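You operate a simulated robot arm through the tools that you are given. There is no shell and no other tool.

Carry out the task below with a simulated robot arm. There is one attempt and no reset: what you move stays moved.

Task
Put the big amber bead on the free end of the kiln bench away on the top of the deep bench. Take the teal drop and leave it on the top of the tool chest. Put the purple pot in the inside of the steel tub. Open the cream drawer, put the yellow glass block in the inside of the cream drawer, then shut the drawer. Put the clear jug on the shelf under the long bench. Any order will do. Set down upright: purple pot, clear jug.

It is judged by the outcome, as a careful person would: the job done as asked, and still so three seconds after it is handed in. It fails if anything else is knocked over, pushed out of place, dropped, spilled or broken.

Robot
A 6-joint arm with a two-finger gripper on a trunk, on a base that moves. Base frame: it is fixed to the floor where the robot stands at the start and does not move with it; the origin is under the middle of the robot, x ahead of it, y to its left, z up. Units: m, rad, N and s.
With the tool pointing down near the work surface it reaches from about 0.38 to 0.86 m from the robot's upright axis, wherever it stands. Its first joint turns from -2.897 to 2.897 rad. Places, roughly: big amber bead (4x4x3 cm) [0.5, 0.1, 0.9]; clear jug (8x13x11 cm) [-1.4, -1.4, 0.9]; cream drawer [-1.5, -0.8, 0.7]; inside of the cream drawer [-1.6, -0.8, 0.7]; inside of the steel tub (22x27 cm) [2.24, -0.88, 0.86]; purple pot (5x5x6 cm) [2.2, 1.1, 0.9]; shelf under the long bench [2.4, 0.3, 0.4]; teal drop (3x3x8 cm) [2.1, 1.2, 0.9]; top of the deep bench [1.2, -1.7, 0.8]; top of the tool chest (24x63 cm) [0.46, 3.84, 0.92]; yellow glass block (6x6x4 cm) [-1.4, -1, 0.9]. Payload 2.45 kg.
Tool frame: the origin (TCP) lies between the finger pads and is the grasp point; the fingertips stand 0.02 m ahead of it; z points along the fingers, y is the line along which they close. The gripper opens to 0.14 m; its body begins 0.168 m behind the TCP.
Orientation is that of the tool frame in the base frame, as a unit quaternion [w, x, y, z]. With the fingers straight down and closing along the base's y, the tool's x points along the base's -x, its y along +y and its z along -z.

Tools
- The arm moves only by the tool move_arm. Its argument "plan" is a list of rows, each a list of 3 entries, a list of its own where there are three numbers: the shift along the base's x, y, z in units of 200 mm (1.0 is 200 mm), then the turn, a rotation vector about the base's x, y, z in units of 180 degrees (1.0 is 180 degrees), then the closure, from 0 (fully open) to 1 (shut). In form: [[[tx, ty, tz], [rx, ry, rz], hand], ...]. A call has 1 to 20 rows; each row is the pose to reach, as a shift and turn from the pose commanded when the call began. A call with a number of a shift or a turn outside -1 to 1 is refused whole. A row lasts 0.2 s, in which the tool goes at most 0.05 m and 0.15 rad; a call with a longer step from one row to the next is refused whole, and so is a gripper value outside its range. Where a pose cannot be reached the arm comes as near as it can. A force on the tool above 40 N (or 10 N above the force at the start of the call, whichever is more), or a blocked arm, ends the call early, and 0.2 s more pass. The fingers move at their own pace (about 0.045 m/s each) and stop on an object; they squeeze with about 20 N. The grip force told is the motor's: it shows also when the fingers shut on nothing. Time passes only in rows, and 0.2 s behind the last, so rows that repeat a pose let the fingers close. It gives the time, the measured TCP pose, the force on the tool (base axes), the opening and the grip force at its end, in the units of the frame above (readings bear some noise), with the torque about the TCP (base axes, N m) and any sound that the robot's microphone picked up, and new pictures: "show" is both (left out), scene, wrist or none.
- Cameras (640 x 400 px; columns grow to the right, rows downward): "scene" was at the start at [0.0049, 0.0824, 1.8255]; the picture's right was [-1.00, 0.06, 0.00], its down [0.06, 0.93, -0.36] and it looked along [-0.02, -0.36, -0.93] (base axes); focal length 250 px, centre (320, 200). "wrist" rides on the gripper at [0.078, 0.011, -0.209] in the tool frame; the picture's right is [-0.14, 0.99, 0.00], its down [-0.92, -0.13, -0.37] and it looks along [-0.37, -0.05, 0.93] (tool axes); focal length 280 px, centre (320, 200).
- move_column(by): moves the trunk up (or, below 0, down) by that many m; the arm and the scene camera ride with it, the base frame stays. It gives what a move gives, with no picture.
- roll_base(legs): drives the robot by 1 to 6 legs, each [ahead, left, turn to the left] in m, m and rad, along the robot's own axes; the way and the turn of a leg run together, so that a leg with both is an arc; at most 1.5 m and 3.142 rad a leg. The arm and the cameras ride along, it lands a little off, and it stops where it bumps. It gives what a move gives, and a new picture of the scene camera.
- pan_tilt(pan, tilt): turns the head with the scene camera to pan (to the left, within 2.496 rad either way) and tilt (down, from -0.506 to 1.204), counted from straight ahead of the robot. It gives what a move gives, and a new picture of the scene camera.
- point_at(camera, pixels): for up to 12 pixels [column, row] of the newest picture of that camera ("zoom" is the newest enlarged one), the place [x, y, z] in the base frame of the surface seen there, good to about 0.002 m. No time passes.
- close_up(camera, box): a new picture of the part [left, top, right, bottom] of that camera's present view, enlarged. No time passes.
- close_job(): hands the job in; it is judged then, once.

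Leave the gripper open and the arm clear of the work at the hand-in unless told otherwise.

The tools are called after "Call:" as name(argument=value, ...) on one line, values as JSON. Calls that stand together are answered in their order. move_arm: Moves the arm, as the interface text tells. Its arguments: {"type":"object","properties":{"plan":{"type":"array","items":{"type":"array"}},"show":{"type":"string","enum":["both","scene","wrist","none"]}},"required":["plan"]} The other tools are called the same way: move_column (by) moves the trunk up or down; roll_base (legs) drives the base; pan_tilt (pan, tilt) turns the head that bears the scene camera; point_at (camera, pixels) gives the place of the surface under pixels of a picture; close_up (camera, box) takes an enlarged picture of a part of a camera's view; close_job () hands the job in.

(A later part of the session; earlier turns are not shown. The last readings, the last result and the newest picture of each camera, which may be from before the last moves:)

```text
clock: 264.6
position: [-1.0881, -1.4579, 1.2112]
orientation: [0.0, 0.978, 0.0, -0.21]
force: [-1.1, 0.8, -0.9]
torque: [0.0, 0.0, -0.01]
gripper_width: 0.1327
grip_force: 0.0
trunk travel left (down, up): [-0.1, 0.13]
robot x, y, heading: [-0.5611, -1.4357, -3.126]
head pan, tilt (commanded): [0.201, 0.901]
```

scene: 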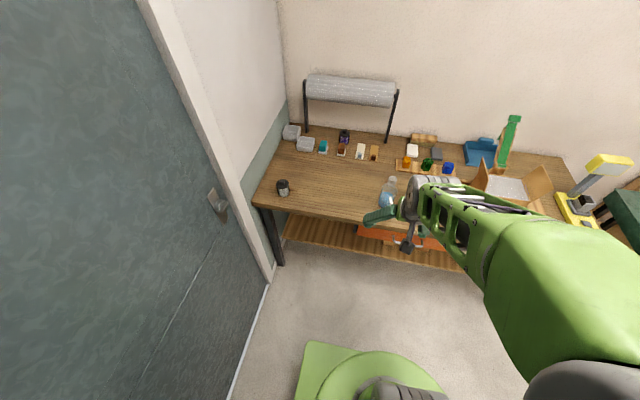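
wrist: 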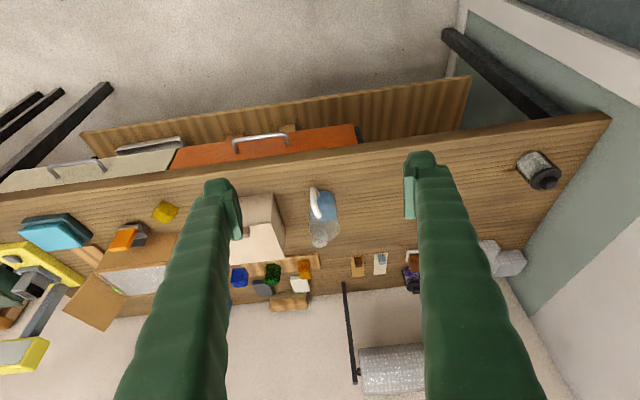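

The wrist camera sees the jug at about (322, 212). I enlarge and measure its body, handle and the cream box's near corner.

Call:
close_up(camera="wrist", box=[230, 170, 390, 270])

Call:
point_at(camera="wrist", pixels=[[312, 200], [325, 205], [335, 210], [308, 215], [320, 230], [320, 190], [337, 200], [285, 240], [280, 220], [275, 200], [345, 230], [300, 200]])

```text
4.00 times, centred on (310, 220) of wrist
```

zoom: 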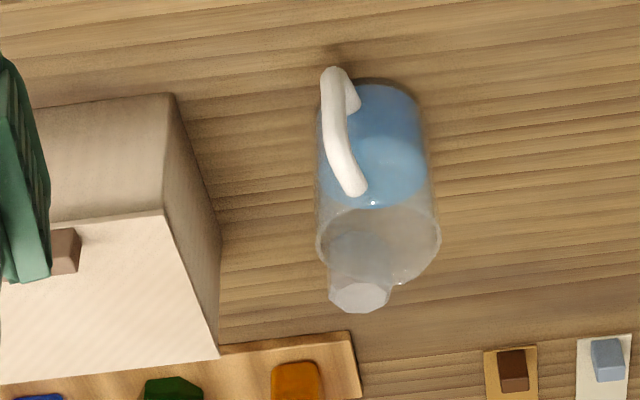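

```text
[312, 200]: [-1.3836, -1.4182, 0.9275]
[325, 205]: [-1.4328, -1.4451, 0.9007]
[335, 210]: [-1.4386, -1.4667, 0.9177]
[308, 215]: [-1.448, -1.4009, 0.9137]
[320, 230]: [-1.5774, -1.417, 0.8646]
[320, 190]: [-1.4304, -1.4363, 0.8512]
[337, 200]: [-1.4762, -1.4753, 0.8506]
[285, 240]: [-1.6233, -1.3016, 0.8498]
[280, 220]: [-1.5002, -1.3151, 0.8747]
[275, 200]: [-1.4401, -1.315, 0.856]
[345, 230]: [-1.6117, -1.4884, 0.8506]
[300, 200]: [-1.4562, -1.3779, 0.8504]
```

The gap between jug and cream box (side at y≈−1.315) is about 8 cm, enough for a finger. I measure the jug's rim and base on the zoom.

Call:
point_at(camera="zoom", pixels=[[319, 238], [438, 238], [378, 283], [322, 150], [424, 140], [395, 84], [333, 72], [355, 190], [340, 150], [415, 95], [375, 210], [355, 300]])

```text
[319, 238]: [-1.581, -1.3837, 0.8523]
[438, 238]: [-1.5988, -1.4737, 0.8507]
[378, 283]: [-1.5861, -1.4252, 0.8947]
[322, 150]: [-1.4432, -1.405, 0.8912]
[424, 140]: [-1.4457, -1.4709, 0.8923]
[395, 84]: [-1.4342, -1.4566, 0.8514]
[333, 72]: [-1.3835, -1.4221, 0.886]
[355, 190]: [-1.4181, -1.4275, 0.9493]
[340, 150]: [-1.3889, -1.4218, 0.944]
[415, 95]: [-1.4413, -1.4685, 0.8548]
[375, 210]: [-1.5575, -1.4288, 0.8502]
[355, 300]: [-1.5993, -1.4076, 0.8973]
```

Jug body centre ≈ (−1.467, −1.438), radius ≈4 cm, with the handle at y≈−1.42 toward the front. I drive 0.17 m closer, then pitch the tool to 30° below horizontal while lowering 0.1 m.

Call:
roll_base(legs=[[0.17, 0, 0]])

Call:
move_arm(plan=[[[0, 0.02, -0.08], [0, 0.04, 0], 0.05], [[0, 0.04, -0.16], [0, 0.08, 0], 0.05], [[0, 0.06, -0.24], [0, 0.12, 0], 0.05], [[0, 0.08, -0.32], [0, 0.16, 0], 0.05], [[0, 0.1, -0.4], [0, 0.198, 0], 0.05], [[0, 0.1, -0.5], [0, 0.198, 0], 0.05]], show="both")

```text
clock: 266.1
position: [-1.2546, -1.4594, 1.2116]
orientation: [0.0, 0.978, 0.0, -0.209]
force: [0.2, 0.8, -0.1]
torque: [0.0, -0.09, 0.01]
gripper_width: 0.1333
grip_force: 0.1
trunk travel left (down, up): [-0.1, 0.13]
robot x, y, heading: [-0.7262, -1.4395, -3.131]
head pan, tilt (commanded): [0.201, 0.901]
```

scene: 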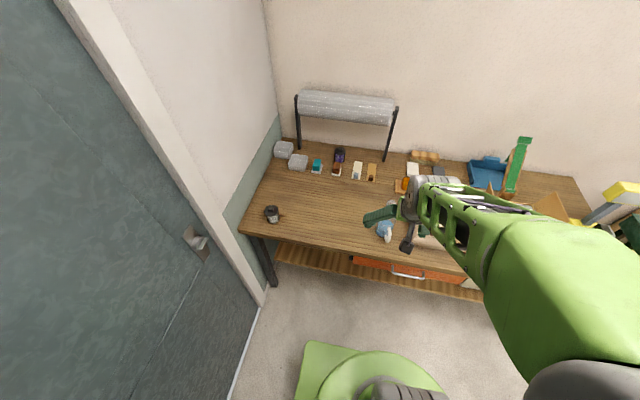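

```text
clock: 267.5
position: [-1.3821, -1.4393, 1.1278]
orientation: [0.0, 0.866, 0.0, -0.5]
force: [-0.4, 0.6, 0.3]
torque: [0.03, 0.0, -0.01]
gripper_width: 0.1328
grip_force: 0.1
out of reach, approached as far as the arm can: row 2, 3, 4, 5, 6
trunk travel left (down, up): [-0.1, 0.13]
robot x, y, heading: [-0.7257, -1.4383, -3.129]
head pan, tilt (commanded): [0.201, 0.901]
```

scene: 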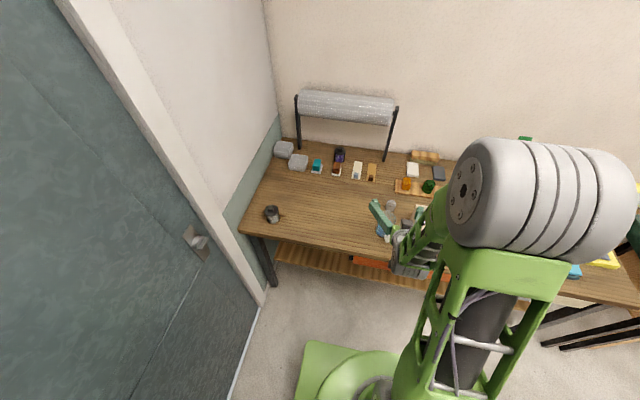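
wrist: 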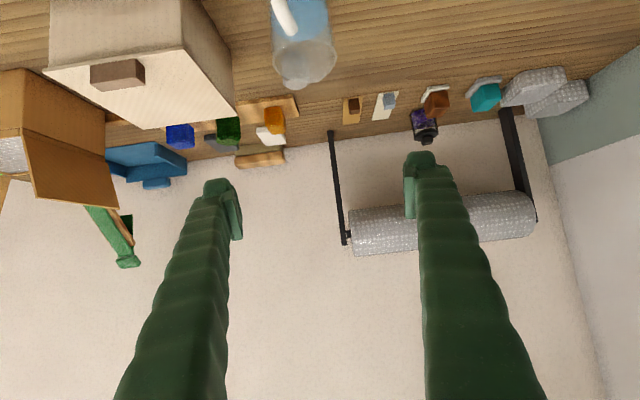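

The pitched tool could not be held so near the robot: it settled at (−1.382, −1.439, 1.128) with the right 30° pitch. To learn what the arm counts as its commanded pose, I make a safe forward move of 0.13 m at this height (well above the jug).

Call:
move_arm(plan=[[[-0.2, 0, 0], [0, 0, 0], 0.05], [[-0.4, 0, 0], [0, 0, 0], 0.05], [[-0.6, 0, 0], [0, 0, 0], 0.05], [[-0.65, 0, 0], [0, 0, 0], 0.05]], show="none")

```text
clock: 268.5
position: [-1.5123, -1.4395, 1.1279]
orientation: [-0.001, 0.867, -0.001, -0.499]
force: [-0.5, 0.1, 0.4]
torque: [0.0, 0.01, -0.01]
gripper_width: 0.1329
grip_force: 0.2
trunk travel left (down, up): [-0.1, 0.13]
robot x, y, heading: [-0.7271, -1.4372, -3.133]
head pan, tilt (commanded): [0.201, 0.901]
```

The arm's commanded pose is the reached one. For room to approach from the front, I back the base 0.12 m, then go to a pre-grasp at about (−1.337, −1.438, 0.98).

Call:
roll_base(legs=[[-0.12, 0, 0]])

Call:
move_arm(plan=[[[0.15, 0, 0], [0, 0, 0], 0.05], [[0.27, 0, 0], [0, 0, 0], 0.05], [[0.27, 0, -0.2], [0, 0, 0], 0.05], [[0.27, 0, -0.4], [0, 0, 0], 0.05], [[0.27, 0, -0.6], [0, 0, 0], 0.05], [[0.27, 0, -0.7], [0, 0, 0], 0.05]], show="both")

```text
clock: 269.7
position: [-1.3903, -1.4375, 1.1281]
orientation: [-0.001, 0.866, -0.001, -0.5]
force: [-0.1, 0.2, 1.1]
torque: [0.02, 0.0, -0.03]
gripper_width: 0.1332
grip_force: 0.0
trunk travel left (down, up): [-0.1, 0.13]
robot x, y, heading: [-0.6076, -1.4365, -3.136]
head pan, tilt (commanded): [0.201, 0.901]
```

scene: 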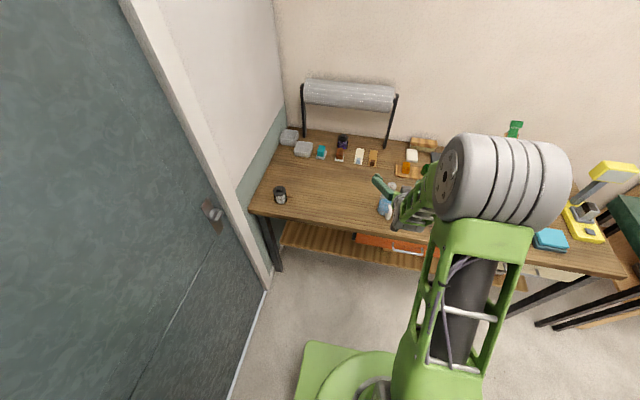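

```text
clock: 271.1
position: [-1.337, -1.4376, 0.9877]
orientation: [-0.001, 0.867, -0.001, -0.499]
force: [-0.3, 0.5, -0.2]
torque: [-0.01, -0.05, 0.04]
gripper_width: 0.1329
grip_force: 0.0
trunk travel left (down, up): [-0.1, 0.13]
robot x, y, heading: [-0.6063, -1.4353, -3.132]
head pan, tilt (commanded): [0.201, 0.901]
```

scene: 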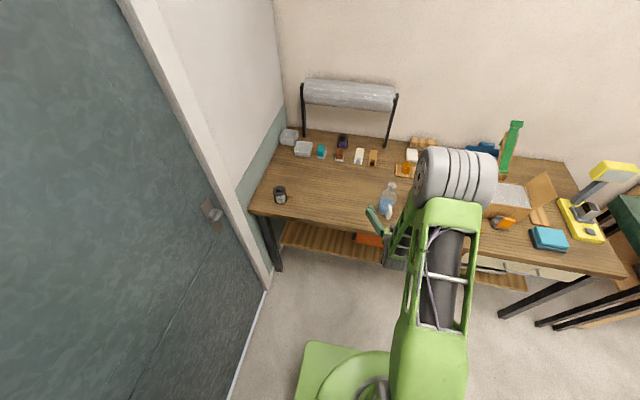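
wrist: 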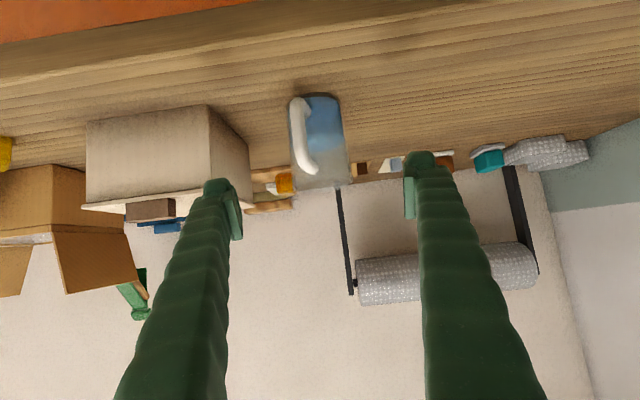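

At pre-grasp. The jug is centred between the fingers near (322, 140). I enlarge and re-measure before advancing.

Call:
close_up(camera="wrist", box=[260, 80, 380, 200])

Call:
point_at(camera="wrist", pixels=[[318, 100], [330, 110], [340, 130], [338, 110], [300, 130], [296, 110], [318, 125], [325, 140], [312, 172], [248, 160], [210, 110], [335, 98]])

```text
3.33 times, centred on (320, 140) of wrist
```

zoom: 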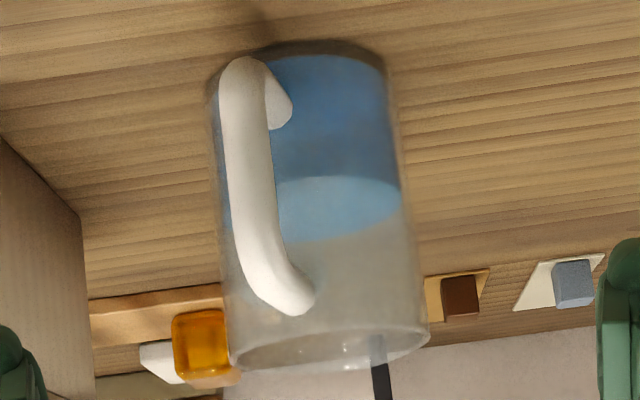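

```text
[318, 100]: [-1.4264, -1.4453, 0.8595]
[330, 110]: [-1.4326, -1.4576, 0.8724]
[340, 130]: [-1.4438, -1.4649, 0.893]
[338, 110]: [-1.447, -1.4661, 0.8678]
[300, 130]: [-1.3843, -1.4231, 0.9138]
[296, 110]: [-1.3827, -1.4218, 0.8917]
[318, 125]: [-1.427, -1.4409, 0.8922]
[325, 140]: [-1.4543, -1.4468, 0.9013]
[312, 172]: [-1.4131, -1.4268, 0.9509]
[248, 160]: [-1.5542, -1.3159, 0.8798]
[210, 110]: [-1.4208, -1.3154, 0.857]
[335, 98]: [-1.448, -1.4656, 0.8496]
```

Body centre ≈ (−1.46, −1.439), width ≈7 cm. I advance along the tool direction to (−1.46, −1.438, 0.905) with fingers open.

Call:
move_arm(plan=[[[-0.12, 0, -0.08], [0, 0, 0], 0.05], [[-0.24, 0, -0.16], [0, 0, 0], 0.05], [[-0.36, 0, -0.24], [0, 0, 0], 0.05], [[-0.48, 0, -0.32], [0, 0, 0], 0.05], [[-0.56, 0, -0.38], [0, 0, 0], 0.05], [[-0.615, 0, -0.415], [0, 0, 0], 0.05]], show="both")

```text
clock: 272.5
position: [-1.4611, -1.4378, 0.9062]
orientation: [0.0, 0.867, 0.0, -0.499]
force: [0.3, 0.1, 0.5]
torque: [0.01, 0.01, -0.03]
gripper_width: 0.1329
grip_force: 0.1
trunk travel left (down, up): [-0.1, 0.13]
robot x, y, heading: [-0.6084, -1.4389, -3.132]
head pan, tilt (commanded): [0.201, 0.901]
```

scene: 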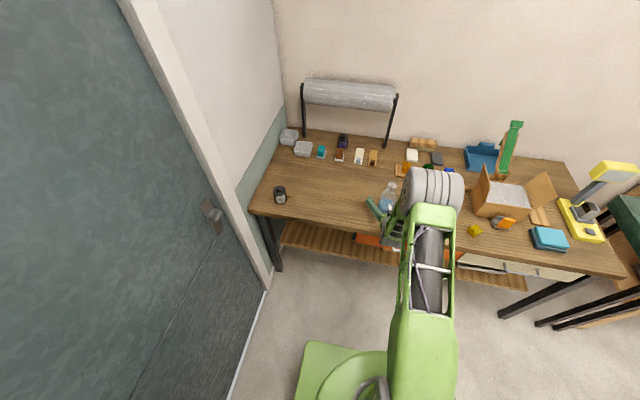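
wrist: 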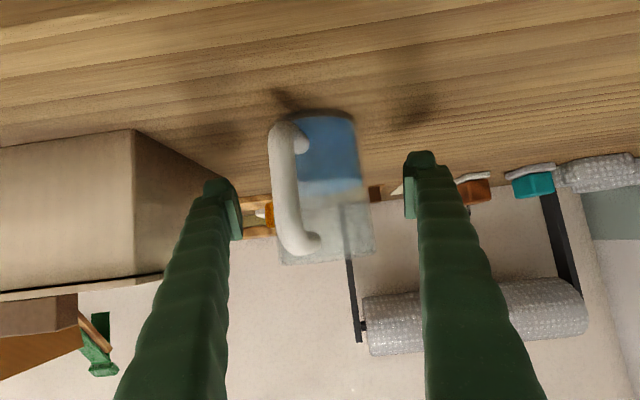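

The jug is centred between the fingers (columns 270–372). I close gently and check the grip.

Call:
move_arm(plan=[[[0, 0, 0], [0, 0, 0], 0.2], [[0, 0, 0], [0, 0, 0], 0.35], [[0, 0, 0], [0, 0, 0], 0.45], [[0, 0, 0], [0, 0, 0], 0.55], [[0, 0, 0], [0, 0, 0], 0.8], [[0, 0, 0], [0, 0, 0], 1], [[0, 0, 0], [0, 0, 0], 1]], show="wrist")

```text
clock: 274.1
position: [-1.4598, -1.4353, 0.9064]
orientation: [-0.001, 0.867, -0.002, -0.499]
force: [0.0, -0.1, 0.8]
torque: [0.11, -0.01, 0.0]
gripper_width: 0.0754
grip_force: 19.9
trunk travel left (down, up): [-0.1, 0.13]
robot x, y, heading: [-0.6048, -1.4386, -3.126]
head pan, tilt (commanded): [0.201, 0.901]
```

wrist: 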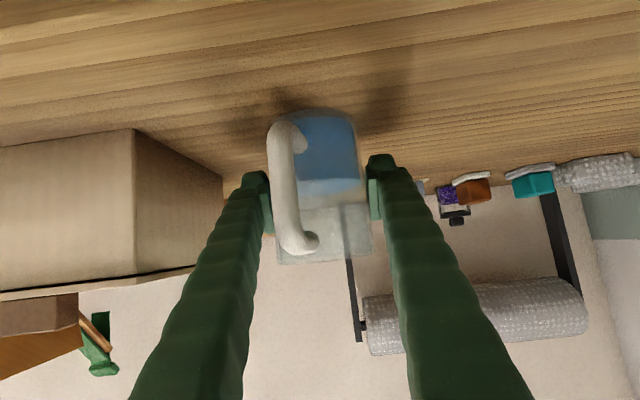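

Held at 0.0754 m. I lift slowly by 3 cm.

Call:
move_arm(plan=[[[0, 0, 0.02], [0, 0, 0], 1], [[0, 0, 0.04], [0, 0, 0], 1], [[0, 0, 0.07], [0, 0, 0], 1], [[0, 0, 0.1], [0, 0, 0], 1], [[0, 0, 0.15], [0, 0, 0], 1]], show="wrist")

```text
clock: 275.3
position: [-1.459, -1.4367, 0.9329]
orientation: [0.0, 0.866, -0.001, -0.5]
force: [-0.1, 0.1, -2.1]
torque: [0.03, 0.03, -0.02]
gripper_width: 0.0745
grip_force: 19.6
trunk travel left (down, up): [-0.1, 0.13]
robot x, y, heading: [-0.6063, -1.4384, -3.131]
head pan, tilt (commanded): [0.201, 0.901]
```

wrist: 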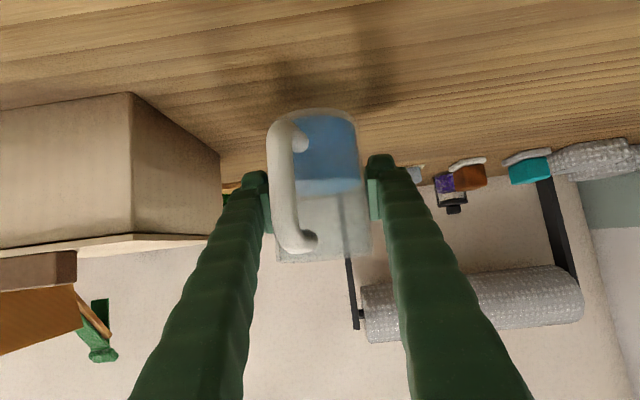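

The jug hangs level with its weight (~2 N) showing. I raise it smoothly to z≈1.06 and draw it back 0.13 m.

Call:
move_arm(plan=[[[0, 0, 0.06], [0, 0, 0], 1], [[0, 0, 0.14], [0, 0, 0], 1], [[0, 0, 0.24], [0, 0, 0], 1], [[0, 0, 0.34], [0, 0, 0], 1], [[0, 0, 0.44], [0, 0, 0], 1], [[0, 0, 0.54], [0, 0, 0], 1], [[0, 0, 0.62], [0, 0, 0], 1], [[0.04, 0, 0.64], [0, 0, 0], 1], [[0.12, 0, 0.64], [0, 0, 0], 1], [[0.22, 0, 0.64], [0, 0, 0], 1], [[0.32, 0, 0.64], [0, 0, 0], 1], [[0.42, 0, 0.64], [0, 0, 0], 1], [[0.52, 0, 0.64], [0, 0, 0], 1], [[0.6, 0, 0.64], [0, 0, 0], 1], [[0.65, 0, 0.64], [0, 0, 0], 1]], show="both")

```text
clock: 278.5
position: [-1.3304, -1.4377, 1.0605]
orientation: [0.0, 0.866, 0.0, -0.499]
force: [-1.3, 0.2, -1.6]
torque: [-0.02, 0.04, 0.01]
gripper_width: 0.0742
grip_force: 20.3
trunk travel left (down, up): [-0.1, 0.13]
robot x, y, heading: [-0.6046, -1.4387, -3.13]
head pan, tilt (commanded): [0.201, 0.901]
```

scene: 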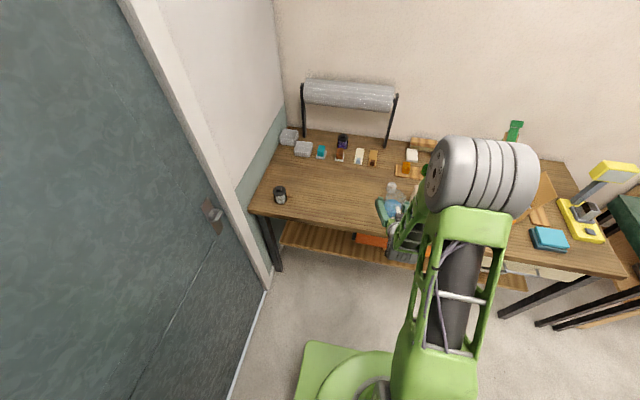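
wrist: 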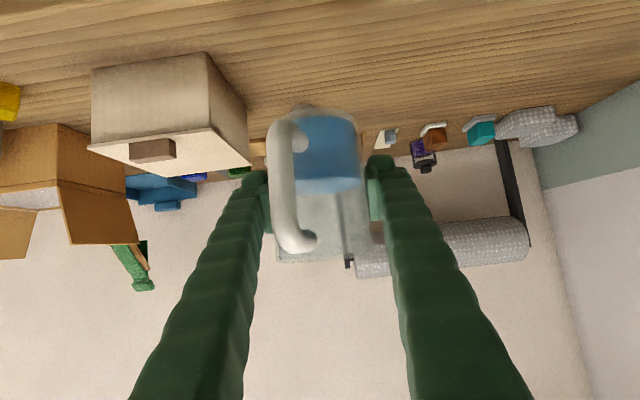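

Level and steady. I back away 0.3 m, move right to y≈−0.49 and turn left 180° to face +x.

Call:
roll_base(legs=[[-0.3, 0, 0], [0, -0.95, 0], [0, 0, 1.565], [0, 0, 1.565]])

```text
clock: 296.5
position: [0.4096, -0.4822, 1.0617]
orientation: [0.5, 0.004, 0.866, -0.002]
force: [0.8, 0.2, -2.1]
torque: [0.0, -0.02, -0.01]
gripper_width: 0.074
grip_force: 19.5
trunk travel left (down, up): [-0.1, 0.13]
robot x, y, heading: [-0.3153, -0.4786, 0.002]
head pan, tilt (commanded): [0.201, 0.901]
```

scene: 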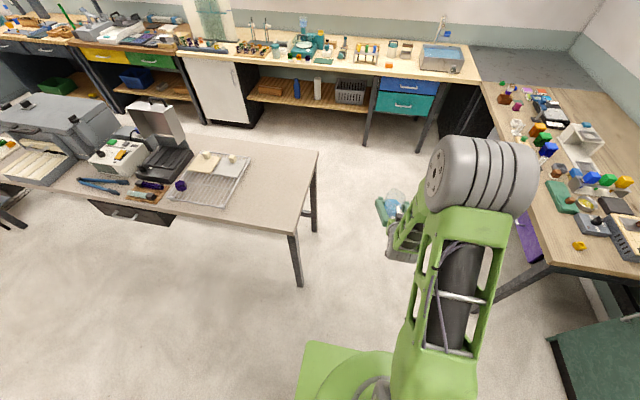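

The jug is at (0.41, −0.48), facing +x. In this open spot I lower it in steps to see how low the pitched arm can hold it: first 0.2 m.

Call:
move_arm(plan=[[[0, 0, -0.06], [0, 0, 0], 1], [[0, 0, -0.16], [0, 0, 0], 1], [[0, 0, -0.3], [0, 0, 0], 1], [[0, 0, -0.44], [0, 0, 0], 1], [[0, 0, -0.58], [0, 0, 0], 1], [[0, 0, -0.72], [0, 0, 0], 1], [[0, 0, -0.84], [0, 0, 0], 1], [[0, 0, -0.94], [0, 0, 0], 1], [[0, 0, -1], [0, 0, 0], 1]], show="none")

Call:
move_column(by=-0.1)

```text
clock: 298.5
position: [0.4108, -0.4805, 0.861]
orientation: [0.499, 0.003, 0.866, -0.001]
force: [-0.3, 0.6, -2.1]
torque: [0.01, -0.02, -0.02]
gripper_width: 0.074
grip_force: 20.2
trunk travel left (down, up): [-0.1, 0.13]
robot x, y, heading: [-0.3133, -0.477, 0.001]
head pan, tilt (commanded): [0.201, 0.901]
```

```text
clock: 299.9
position: [0.4114, -0.4812, 0.7617]
orientation: [0.499, 0.003, 0.867, -0.001]
force: [0.1, 0.8, -3.1]
torque: [0.03, -0.01, -0.03]
gripper_width: 0.0736
grip_force: 19.9
trunk travel left (down, up): [0.0, 0.23]
robot x, y, heading: [-0.316, -0.4763, 0.0]
head pan, tilt (commanded): [0.201, 0.901]
```

Now at z 0.76. I lower a further 0.15 m and check the jug in the wrist view.

Call:
move_arm(plan=[[[0, 0, -0.06], [0, 0, 0], 1], [[0, 0, -0.16], [0, 0, 0], 1], [[0, 0, -0.3], [0, 0, 0], 1], [[0, 0, -0.44], [0, 0, 0], 1], [[0, 0, -0.58], [0, 0, 0], 1], [[0, 0, -0.7], [0, 0, 0], 1], [[0, 0, -0.75], [0, 0, 0], 1]], show="both")

```text
clock: 301.5
position: [0.4115, -0.4816, 0.6108]
orientation: [0.5, 0.004, 0.866, -0.002]
force: [0.2, -0.4, -2.4]
torque: [0.04, -0.02, 0.01]
gripper_width: 0.0737
grip_force: 19.8
trunk travel left (down, up): [0.0, 0.23]
robot x, y, heading: [-0.3145, -0.4794, 0.005]
head pan, tilt (commanded): [0.201, 0.901]
```

scene: 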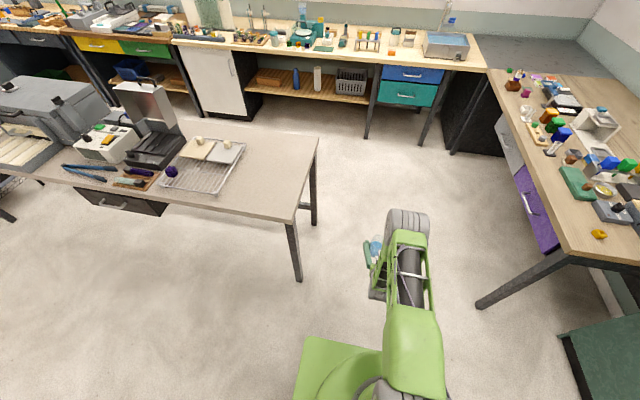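
wrist: 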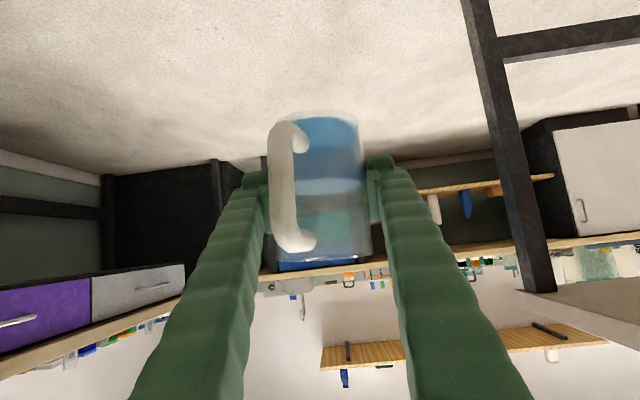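

The jug is level at z 0.61. From here the shelf is visible; I enlarge it and measure the bottles' positions for the gap.

Call:
close_up(camera="scene", box=[240, 50, 380, 120])

Call:
point_at(camera="zoom", pixels=[[255, 150], [253, 180], [353, 150], [354, 190], [300, 150], [300, 180], [300, 200], [240, 175], [270, 175], [340, 180], [370, 180], [430, 190]])

```text
4.57 times, centred on (310, 85) of scene
```

zoom: 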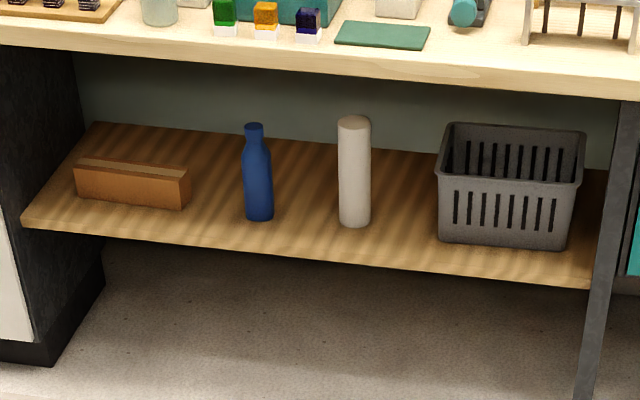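

```text
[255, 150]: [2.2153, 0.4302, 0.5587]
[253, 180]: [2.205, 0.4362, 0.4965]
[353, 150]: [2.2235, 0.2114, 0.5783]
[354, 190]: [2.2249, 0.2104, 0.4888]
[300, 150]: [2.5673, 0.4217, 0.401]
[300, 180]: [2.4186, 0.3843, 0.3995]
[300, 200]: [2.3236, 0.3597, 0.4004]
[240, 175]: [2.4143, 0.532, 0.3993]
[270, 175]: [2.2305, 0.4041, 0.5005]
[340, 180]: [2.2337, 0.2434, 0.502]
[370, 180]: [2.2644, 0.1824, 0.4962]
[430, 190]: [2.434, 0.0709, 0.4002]
```

The gap between the blue bottle (≈2.24, 0.43) and the white cylinder (≈2.258, 0.213) is centred at y≈0.32. I'll set the jug at (2.185, 0.316), in front between them, leaving the fingers ~3 cm from each. I check the elbow's extents to be sure it stays clear of the bench edge.

Call:
point_at(camera="scene", pixels=[[390, 222], [407, 212], [425, 225], [405, 240], [400, 255], [378, 290], [385, 300], [375, 245], [370, 265], [412, 300], [410, 350]])

```text
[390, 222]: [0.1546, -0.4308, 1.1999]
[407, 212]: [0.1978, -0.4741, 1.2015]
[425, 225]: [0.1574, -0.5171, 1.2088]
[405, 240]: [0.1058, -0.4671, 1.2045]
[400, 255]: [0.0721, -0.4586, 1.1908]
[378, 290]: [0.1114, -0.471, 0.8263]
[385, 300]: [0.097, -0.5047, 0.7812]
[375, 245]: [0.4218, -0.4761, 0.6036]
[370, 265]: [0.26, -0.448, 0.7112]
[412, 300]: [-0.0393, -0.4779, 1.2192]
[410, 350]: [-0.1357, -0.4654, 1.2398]
```

The elbow keeps well back. I retract the jug 4 cm more for clearance, then drive ahead 1.53 m (still beyond the kiln bench's end).

Call:
move_arm(plan=[[[-0.08, 0, 0], [0, 0, 0], 1], [[-0.16, 0, 0], [0, 0, 0], 1], [[-0.2, 0, 0], [0, 0, 0], 1]], show="none")

Call:
roll_base(legs=[[1.0, 0, 0], [0.53, 0, 0]])

```text
clock: 302.3
position: [0.3707, -0.4817, 0.6109]
orientation: [0.5, 0.003, 0.866, -0.001]
force: [-0.5, -0.8, -1.2]
torque: [-0.01, -0.05, 0.0]
gripper_width: 0.0735
grip_force: 19.7
trunk travel left (down, up): [0.0, 0.23]
robot x, y, heading: [-0.314, -0.4788, 0.001]
head pan, tilt (commanded): [0.201, 0.901]
```

```text
clock: 310.2
position: [1.9144, -0.4505, 0.6106]
orientation: [0.499, -0.005, 0.866, 0.003]
force: [-0.4, -0.3, -2.9]
torque: [0.0, 0.02, 0.02]
gripper_width: 0.0737
grip_force: 20.0
trunk travel left (down, up): [0.0, 0.23]
robot x, y, heading: [1.2298, -0.4619, 0.025]
head pan, tilt (commanded): [0.201, 0.901]
```

scene: 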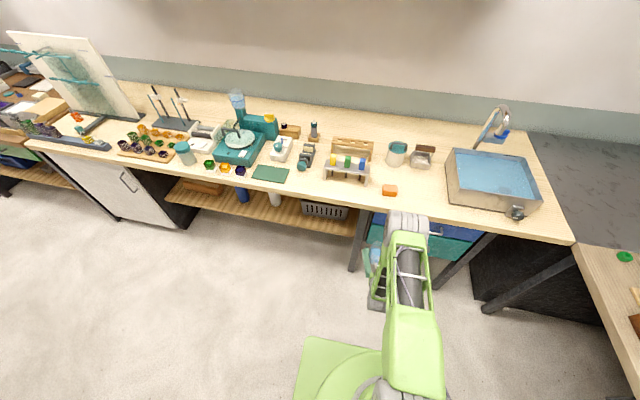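

I straighten the heading and slide left 0.775 m so the jug faces the gap at y≈0.316.

Call:
roll_base(legs=[[0, 0, -0.025], [0, 0.775, 0]])

Call:
move_arm(plan=[[[0, 0, 0], [0, 0, 0], 1]], show="wrist")

```text
clock: 317.9
position: [1.9212, 0.3088, 0.6103]
orientation: [0.5, 0.013, 0.866, -0.007]
force: [-0.4, 0.0, -2.0]
torque: [0.0, -0.05, -0.04]
gripper_width: 0.0734
grip_force: 19.5
trunk travel left (down, up): [0.0, 0.23]
robot x, y, heading: [1.2367, 0.3268, -0.02]
head pan, tilt (commanded): [0.201, 0.901]
```

scene: 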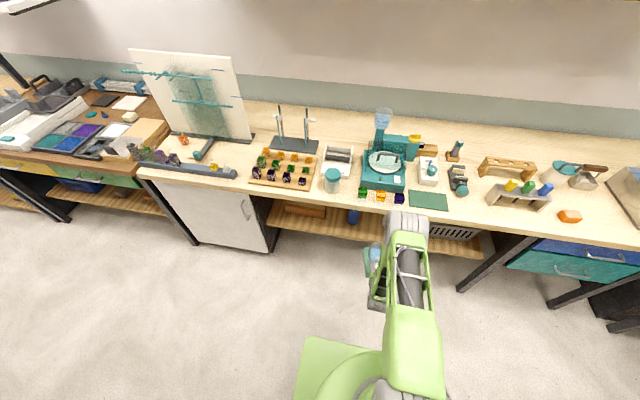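

```text
clock: 318.2
position: [1.9209, 0.3104, 0.6102]
orientation: [0.499, 0.013, 0.866, -0.007]
force: [0.1, 0.1, -2.7]
torque: [0.01, 0.0, -0.01]
gripper_width: 0.0734
grip_force: 20.2
trunk travel left (down, up): [0.0, 0.23]
robot x, y, heading: [1.2349, 0.3295, -0.018]
head pan, tilt (commanded): [0.201, 0.901]
```

wrist: 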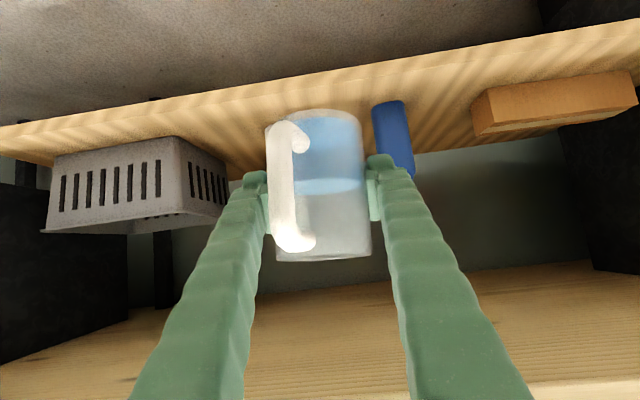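

The wrist camera looks under the bench: basket left, blue bottle at (395,130), wood block right. The jug is aligned with the gap. I drive ahead 0.09 m (jug top ≈0.67, bench underside ≈0.8).

Call:
roll_base(legs=[[0.09, 0, 0.018]])

Call:
point_at(camera="wrist", pixels=[[395, 130], [230, 180], [400, 90], [320, 95], [500, 110], [320, 300], [430, 330], [385, 110]])

```text
clock: 319.4
position: [2.0113, 0.3229, 0.611]
orientation: [0.499, 0.004, 0.866, -0.002]
force: [0.4, 0.7, -2.2]
torque: [0.02, 0.0, 0.02]
gripper_width: 0.0735
grip_force: 19.9
trunk travel left (down, up): [0.0, 0.23]
robot x, y, heading: [1.3277, 0.3285, 0.003]
head pan, tilt (commanded): [0.201, 0.901]
```

scene: 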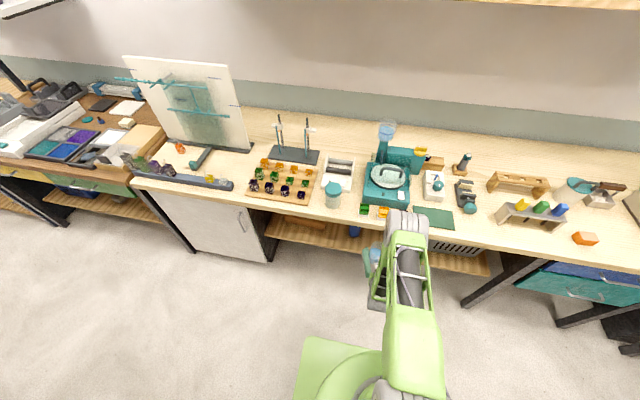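

```text
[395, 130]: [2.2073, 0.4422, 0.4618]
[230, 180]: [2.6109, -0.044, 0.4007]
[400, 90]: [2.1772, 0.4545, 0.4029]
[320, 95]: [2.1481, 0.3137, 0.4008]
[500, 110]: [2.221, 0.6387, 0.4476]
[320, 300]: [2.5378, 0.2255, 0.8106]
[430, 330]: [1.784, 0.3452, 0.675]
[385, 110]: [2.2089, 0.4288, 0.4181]
```

Underside of the bench is z≈0.81. I extend the jug forward 0.174 m at this height, watching both views.

Call:
move_arm(plan=[[[0.06, -0.005, 0], [0, 0, 0], 1], [[0.16, -0.01, 0], [0, 0, 0], 1], [[0.28, -0.015, 0], [0, 0, 0], 1], [[0.4, -0.02, 0], [0, 0, 0], 1], [[0.52, -0.025, 0], [0, 0, 0], 1], [[0.64, -0.03, 0], [0, 0, 0], 1], [[0.76, -0.03, 0], [0, 0, 0], 1], [[0.84, -0.03, 0], [0, 0, 0], 1], [[0.87, -0.03, 0], [0, 0, 0], 1]], show="both")

```text
clock: 321.4
position: [2.1845, 0.3178, 0.6101]
orientation: [0.499, 0.005, 0.867, -0.002]
force: [-0.9, 0.3, -1.9]
torque: [-0.01, -0.04, -0.01]
gripper_width: 0.0737
grip_force: 19.8
trunk travel left (down, up): [0.0, 0.23]
robot x, y, heading: [1.326, 0.3297, 0.002]
head pan, tilt (commanded): [0.201, 0.901]
```

scene: 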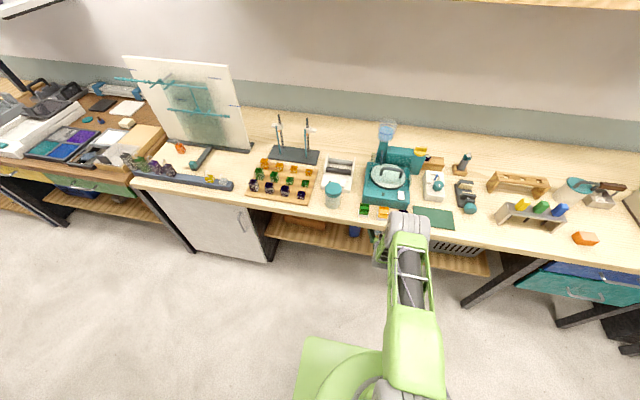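
wrist: 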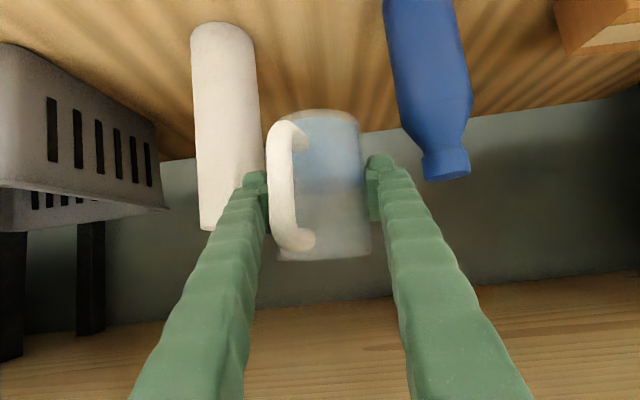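

The jug is between the white cylinder and the blue bottle with room on both sides. I lower it 0.135 m toward the shelf.

Call:
move_arm(plan=[[[0, 0, -0.06], [0, 0, 0], 1], [[0, 0, -0.16], [0, 0, 0], 1], [[0, 0, -0.28], [0, 0, 0], 1], [[0, 0, -0.4], [0, 0, 0], 1], [[0, 0, -0.5], [0, 0, 0], 1], [[0, 0, -0.58], [0, 0, 0], 1], [[0, 0, -0.64], [0, 0, 0], 1], [[0, 0, -0.675], [0, 0, 0], 1]], show="both")

```text
clock: 323.2
position: [2.1852, 0.3151, 0.4762]
orientation: [0.499, 0.004, 0.867, -0.001]
force: [0.2, -0.8, -1.9]
torque: [0.01, -0.03, -0.01]
gripper_width: 0.0733
grip_force: 19.7
trunk travel left (down, up): [0.0, 0.23]
robot x, y, heading: [1.3238, 0.3269, 0.001]
head pan, tilt (commanded): [0.201, 0.901]
```

scene: 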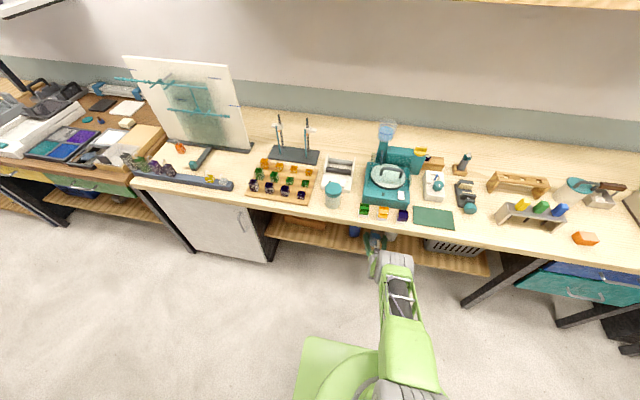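
wrist: 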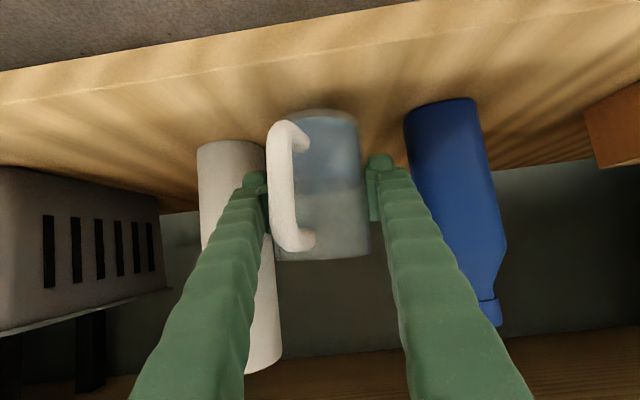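

The jug is 2 cm above the shelf. I measure the neighbours' near edges from this view to centre it better.

Call:
point_at(camera="wrist", pixels=[[262, 155], [240, 150], [215, 150], [409, 130], [440, 110], [470, 120], [330, 100], [250, 180], [385, 170], [300, 75], [320, 150]])

```text
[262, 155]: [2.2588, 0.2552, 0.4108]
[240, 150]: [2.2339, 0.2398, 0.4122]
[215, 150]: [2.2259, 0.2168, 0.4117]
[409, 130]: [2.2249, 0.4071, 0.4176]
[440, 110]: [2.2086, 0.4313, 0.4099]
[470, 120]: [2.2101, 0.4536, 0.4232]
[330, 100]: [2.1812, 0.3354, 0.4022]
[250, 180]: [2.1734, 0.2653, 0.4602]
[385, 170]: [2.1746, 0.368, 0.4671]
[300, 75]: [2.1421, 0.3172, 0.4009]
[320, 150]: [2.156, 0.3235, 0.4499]
```

Clearances are balanced (~3.3–3.7 cm). I lower in small steps to contact.

Call:
move_arm(plan=[[[0, 0, -0.03], [0, 0, 0], 1], [[0, 0, -0.06], [0, 0, 0], 1], [[0, 0, -0.075], [0, 0, 0], 1], [[0, 0, -0.085], [0, 0, 0], 1]], show="none")

```text
clock: 324.2
position: [2.1872, 0.3161, 0.46]
orientation: [0.5, 0.005, 0.866, -0.004]
force: [-1.4, -0.1, 3.3]
torque: [-0.12, 0.08, -0.07]
gripper_width: 0.0734
grip_force: 20.1
trunk travel left (down, up): [0.0, 0.23]
robot x, y, heading: [1.3281, 0.3225, 0.006]
head pan, tilt (commanded): [0.201, 0.901]
```

Force rose from −2 to +3 N: the jug touches the shelf. I lower 1 mm more to seat it and check.

Call:
move_arm(plan=[[[0, 0, -0.005], [0, 0, 0], 1], [[0, 0, -0.005], [0, 0, 0], 1]], show="wrist")

```text
clock: 324.8
position: [2.1854, 0.3161, 0.4598]
orientation: [0.501, 0.004, 0.866, -0.002]
force: [-0.6, 2.0, 10.0]
torque: [-0.25, 0.06, -0.03]
gripper_width: 0.0733
grip_force: 20.9
trunk travel left (down, up): [0.0, 0.23]
robot x, y, heading: [1.3264, 0.3267, 0.005]
head pan, tilt (commanded): [0.201, 0.901]
```

wrist: 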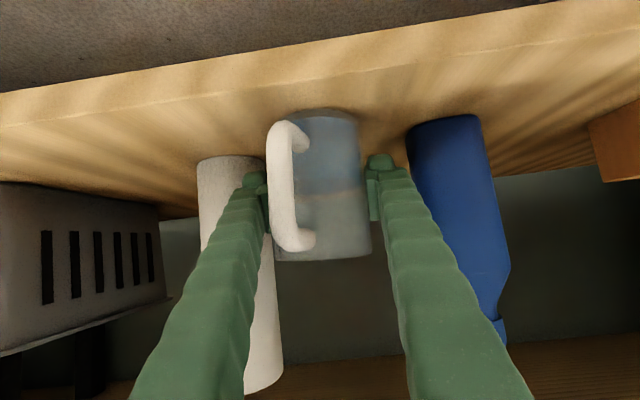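

Seated (10 N). I open the fingers to about 9.5 cm and then withdraw straight back with a slight rise.

Call:
move_arm(plan=[[[0, 0, 0.002], [0, 0, 0], 0.45], [[0, 0, 0.002], [0, 0, 0], 0.42], [[0, 0, 0.002], [0, 0, 0], 0.38], [[0, 0, 0.002], [0, 0, 0], 0.33], [[0, 0, 0.002], [0, 0, 0], 0.33], [[0, 0, 0.002], [0, 0, 0], 0.33]], show="wrist")

```text
clock: 326.2
position: [2.185, 0.3161, 0.4591]
orientation: [0.499, 0.004, 0.866, -0.002]
force: [0.1, -0.9, -0.7]
torque: [-0.01, 0.01, -0.04]
gripper_width: 0.0937
grip_force: 0.1
trunk travel left (down, up): [0.0, 0.23]
robot x, y, heading: [1.3286, 0.3259, 0.0]
head pan, tilt (commanded): [0.201, 0.901]
```

wrist: 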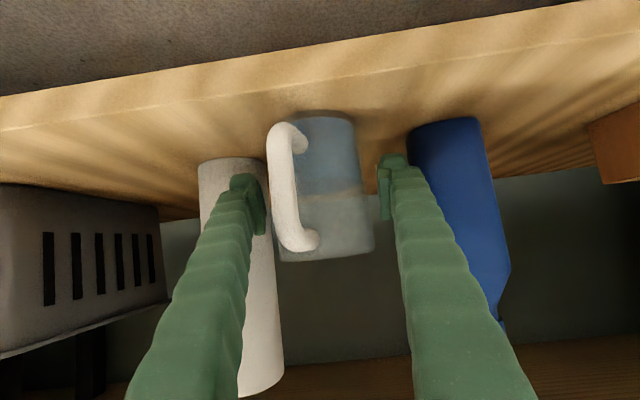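

The jug stands by itself. I withdraw backward 0.2 m with a slight rise.

Call:
move_arm(plan=[[[-0.08, 0, 0.01], [0, 0, 0], 0.33], [[-0.2, 0, 0.02], [0, 0, 0], 0.33], [[-0.36, 0, 0.05], [0, 0, 0], 0.33], [[-0.54, 0, 0.1], [0, 0, 0], 0.33], [[-0.74, 0, 0.15], [0, 0, 0], 0.33], [[-0.9, 0, 0.18], [0, 0, 0], 0.33]], show="both")

```text
clock: 327.6
position: [2.0086, 0.3175, 0.4954]
orientation: [0.498, 0.004, 0.867, -0.002]
force: [-0.5, 0.2, 1.1]
torque: [0.01, -0.01, -0.02]
gripper_width: 0.094
grip_force: 0.1
trunk travel left (down, up): [0.0, 0.23]
robot x, y, heading: [1.326, 0.3257, 0.003]
head pan, tilt (commanded): [0.201, 0.901]
```

scene: 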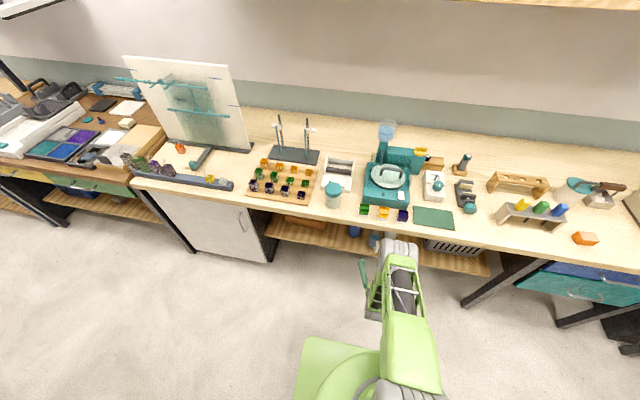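
wrist: 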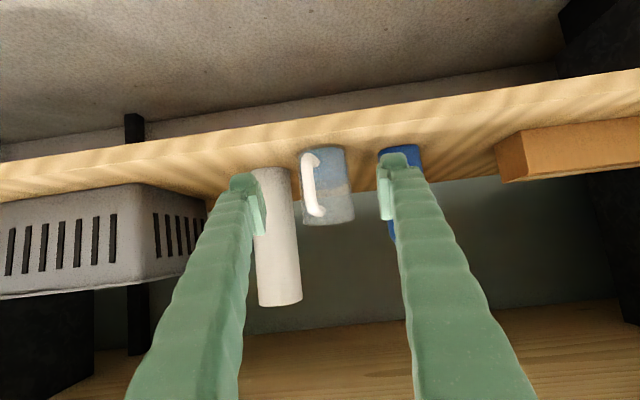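

The jug stands upright on the shelf between the white cylinder and the blue bottle. I back the base 0.12 m and then raise the arm.

Call:
roll_base(legs=[[-0.12, 0, 0]])

Call:
move_arm(plan=[[[0, 0, 0.2], [0, 0, 0], 0.33], [[0, 0, 0.4], [0, 0, 0], 0.33], [[0, 0, 0.6], [0, 0, 0], 0.33], [[0, 0, 0.8], [0, 0, 0], 0.33], [[0, 0, 1], [0, 0, 0], 0.33]], show="wrist")

Call:
close_up(camera="wrist", box=[200, 0, 440, 150])

```text
clock: 328.8
position: [1.8887, 0.3161, 0.4946]
orientation: [0.499, 0.005, 0.866, -0.003]
force: [0.0, -0.3, -0.5]
torque: [0.02, 0.01, -0.03]
gripper_width: 0.0936
grip_force: 0.3
trunk travel left (down, up): [0.0, 0.23]
robot x, y, heading: [1.207, 0.3303, 0.001]
head pan, tilt (commanded): [0.201, 0.901]
```

scene: 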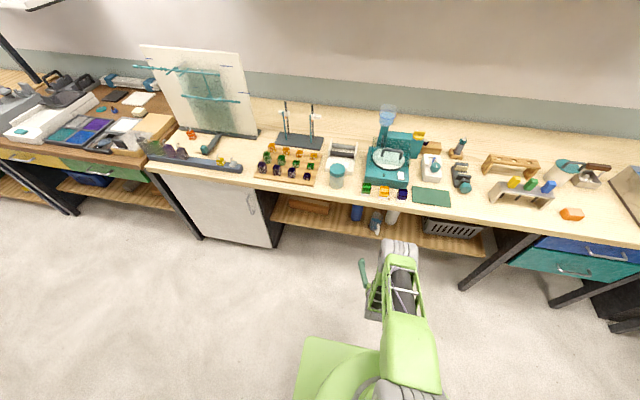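

```text
clock: 330.0
position: [1.8882, 0.3144, 0.6964]
orientation: [0.499, 0.005, 0.866, -0.003]
force: [-0.1, -0.1, 0.8]
torque: [-0.02, 0.04, 0.01]
gripper_width: 0.0938
grip_force: 0.1
trunk travel left (down, up): [0.0, 0.23]
robot x, y, heading: [1.2113, 0.3267, -0.0]
head pan, tilt (commanded): [0.201, 0.901]
```

wrist: 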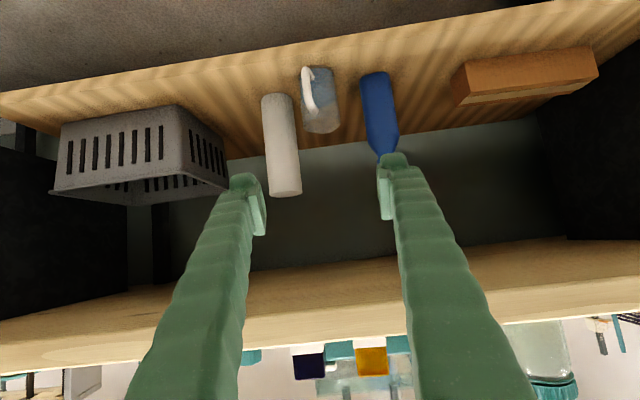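

```text
2.67 times, centred on (320, 75) of wrist
```

zoom: 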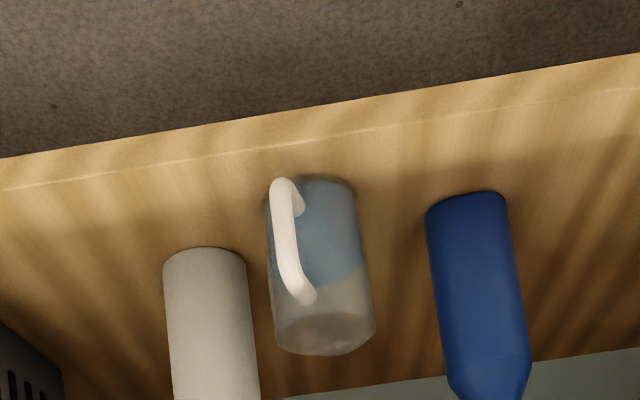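

The jug stands properly. I raise the arm another 0.2 m while rolling the tool 90° about its own axis (so the fingers will close vertically for the drawer handle).

Call:
move_arm(plan=[[[0, 0, 0.09], [-0.0394, 0, 0.0227], 0.33], [[0, 0, 0.18], [-0.0787, 0, 0.0455], 0.33], [[0, 0, 0.27], [-0.1181, 0, 0.0682], 0.33], [[0, 0, 0.36], [-0.1575, 0, 0.0909], 0.33], [[0, 0, 0.45], [-0.1968, 0, 0.1136], 0.33], [[0, 0, 0.54], [-0.2362, 0, 0.1364], 0.33], [[0, 0, 0.63], [-0.2755, 0, 0.1591], 0.33], [[0, 0, 0.72], [-0.3149, 0, 0.1818], 0.33], [[0, 0, 0.81], [-0.3543, 0, 0.2045], 0.33], [[0, 0, 0.9], [-0.3936, 0, 0.2273], 0.33], [[0, 0, 1], [-0.433, 0, 0.25], 0.33]], show="both")

```text
clock: 332.4
position: [1.8881, 0.3173, 0.8947]
orientation: [0.356, -0.608, 0.613, -0.356]
force: [-0.1, 0.7, 0.0]
torque: [-0.01, 0.02, 0.01]
gripper_width: 0.0937
grip_force: 0.0
trunk travel left (down, up): [0.0, 0.23]
robot x, y, heading: [1.2087, 0.3259, 0.003]
head pan, tilt (commanded): [0.201, 0.901]
```

scene: 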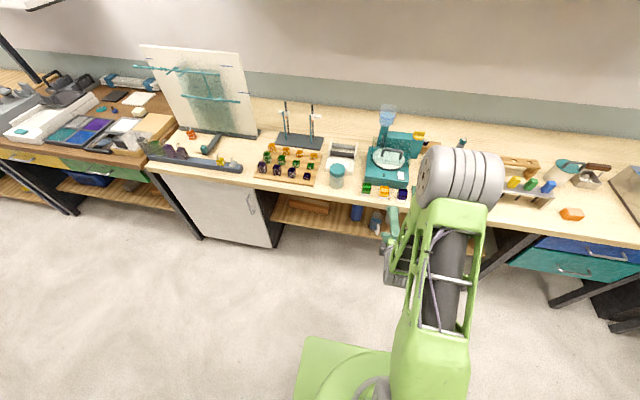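
wrist: 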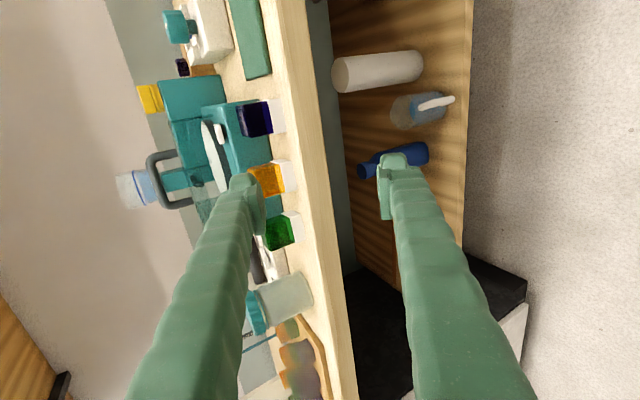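

The roll succeeded. I raise the trunk 0.1 m for travel, then drive: right 0.8 m, back 1.5 m, and turn right 180° to face the drawer bench.

Call:
move_column(by=0.1)

Call:
roll_base(legs=[[0, -0.8, 0], [-1.5, 0, 0], [0, 0, -1.57], [0, 0, -1.57]])

Call:
pan_tilt(pan=0.0, tilt=0.7)

```text
clock: 333.7
position: [1.8895, 0.3178, 0.9943]
orientation: [0.356, -0.609, 0.613, -0.356]
force: [0.0, -0.1, -0.9]
torque: [0.02, -0.02, -0.03]
gripper_width: 0.0938
grip_force: 0.0
trunk travel left (down, up): [-0.1, 0.13]
robot x, y, heading: [1.2063, 0.3264, 0.0]
head pan, tilt (commanded): [0.201, 0.901]
```

```text
clock: 355.8
position: [-0.9646, -0.4145, 0.9951]
orientation: [-0.362, 0.624, 0.597, -0.35]
force: [0.3, 0.4, -0.3]
torque: [-0.05, 0.0, -0.02]
gripper_width: 0.0936
grip_force: 0.1
trunk travel left (down, up): [-0.1, 0.13]
robot x, y, heading: [-0.2838, -0.4536, 3.105]
head pan, tilt (commanded): [0.201, 0.901]
```

scene: 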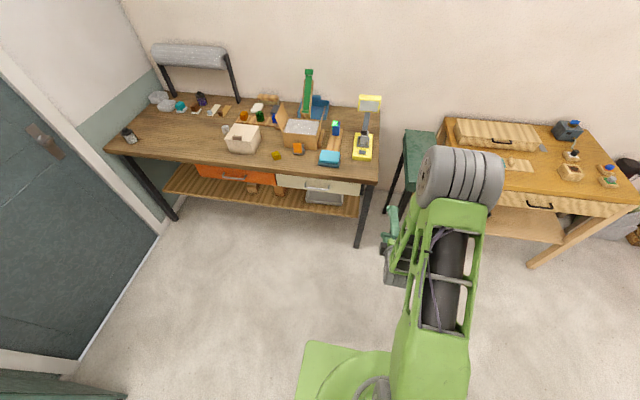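

```text
clock: 356.5
position: [-0.9636, -0.4154, 0.996]
orientation: [-0.362, 0.624, 0.597, -0.35]
force: [0.7, 0.4, 0.7]
torque: [0.0, 0.0, 0.0]
gripper_width: 0.0939
grip_force: 0.0
trunk travel left (down, up): [-0.1, 0.13]
robot x, y, heading: [-0.281, -0.4469, 3.107]
head pan, tilt (commanded): [0.0, 0.7]
```

scene: 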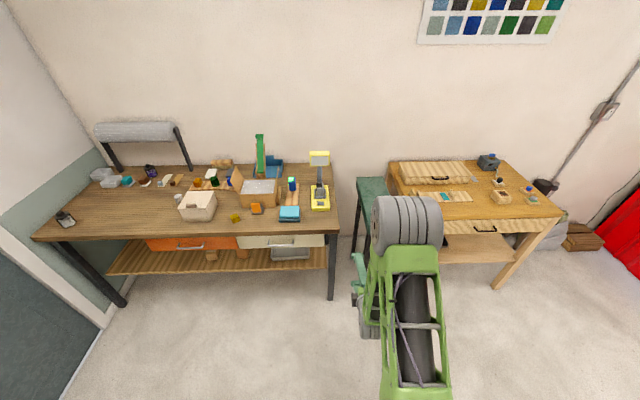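

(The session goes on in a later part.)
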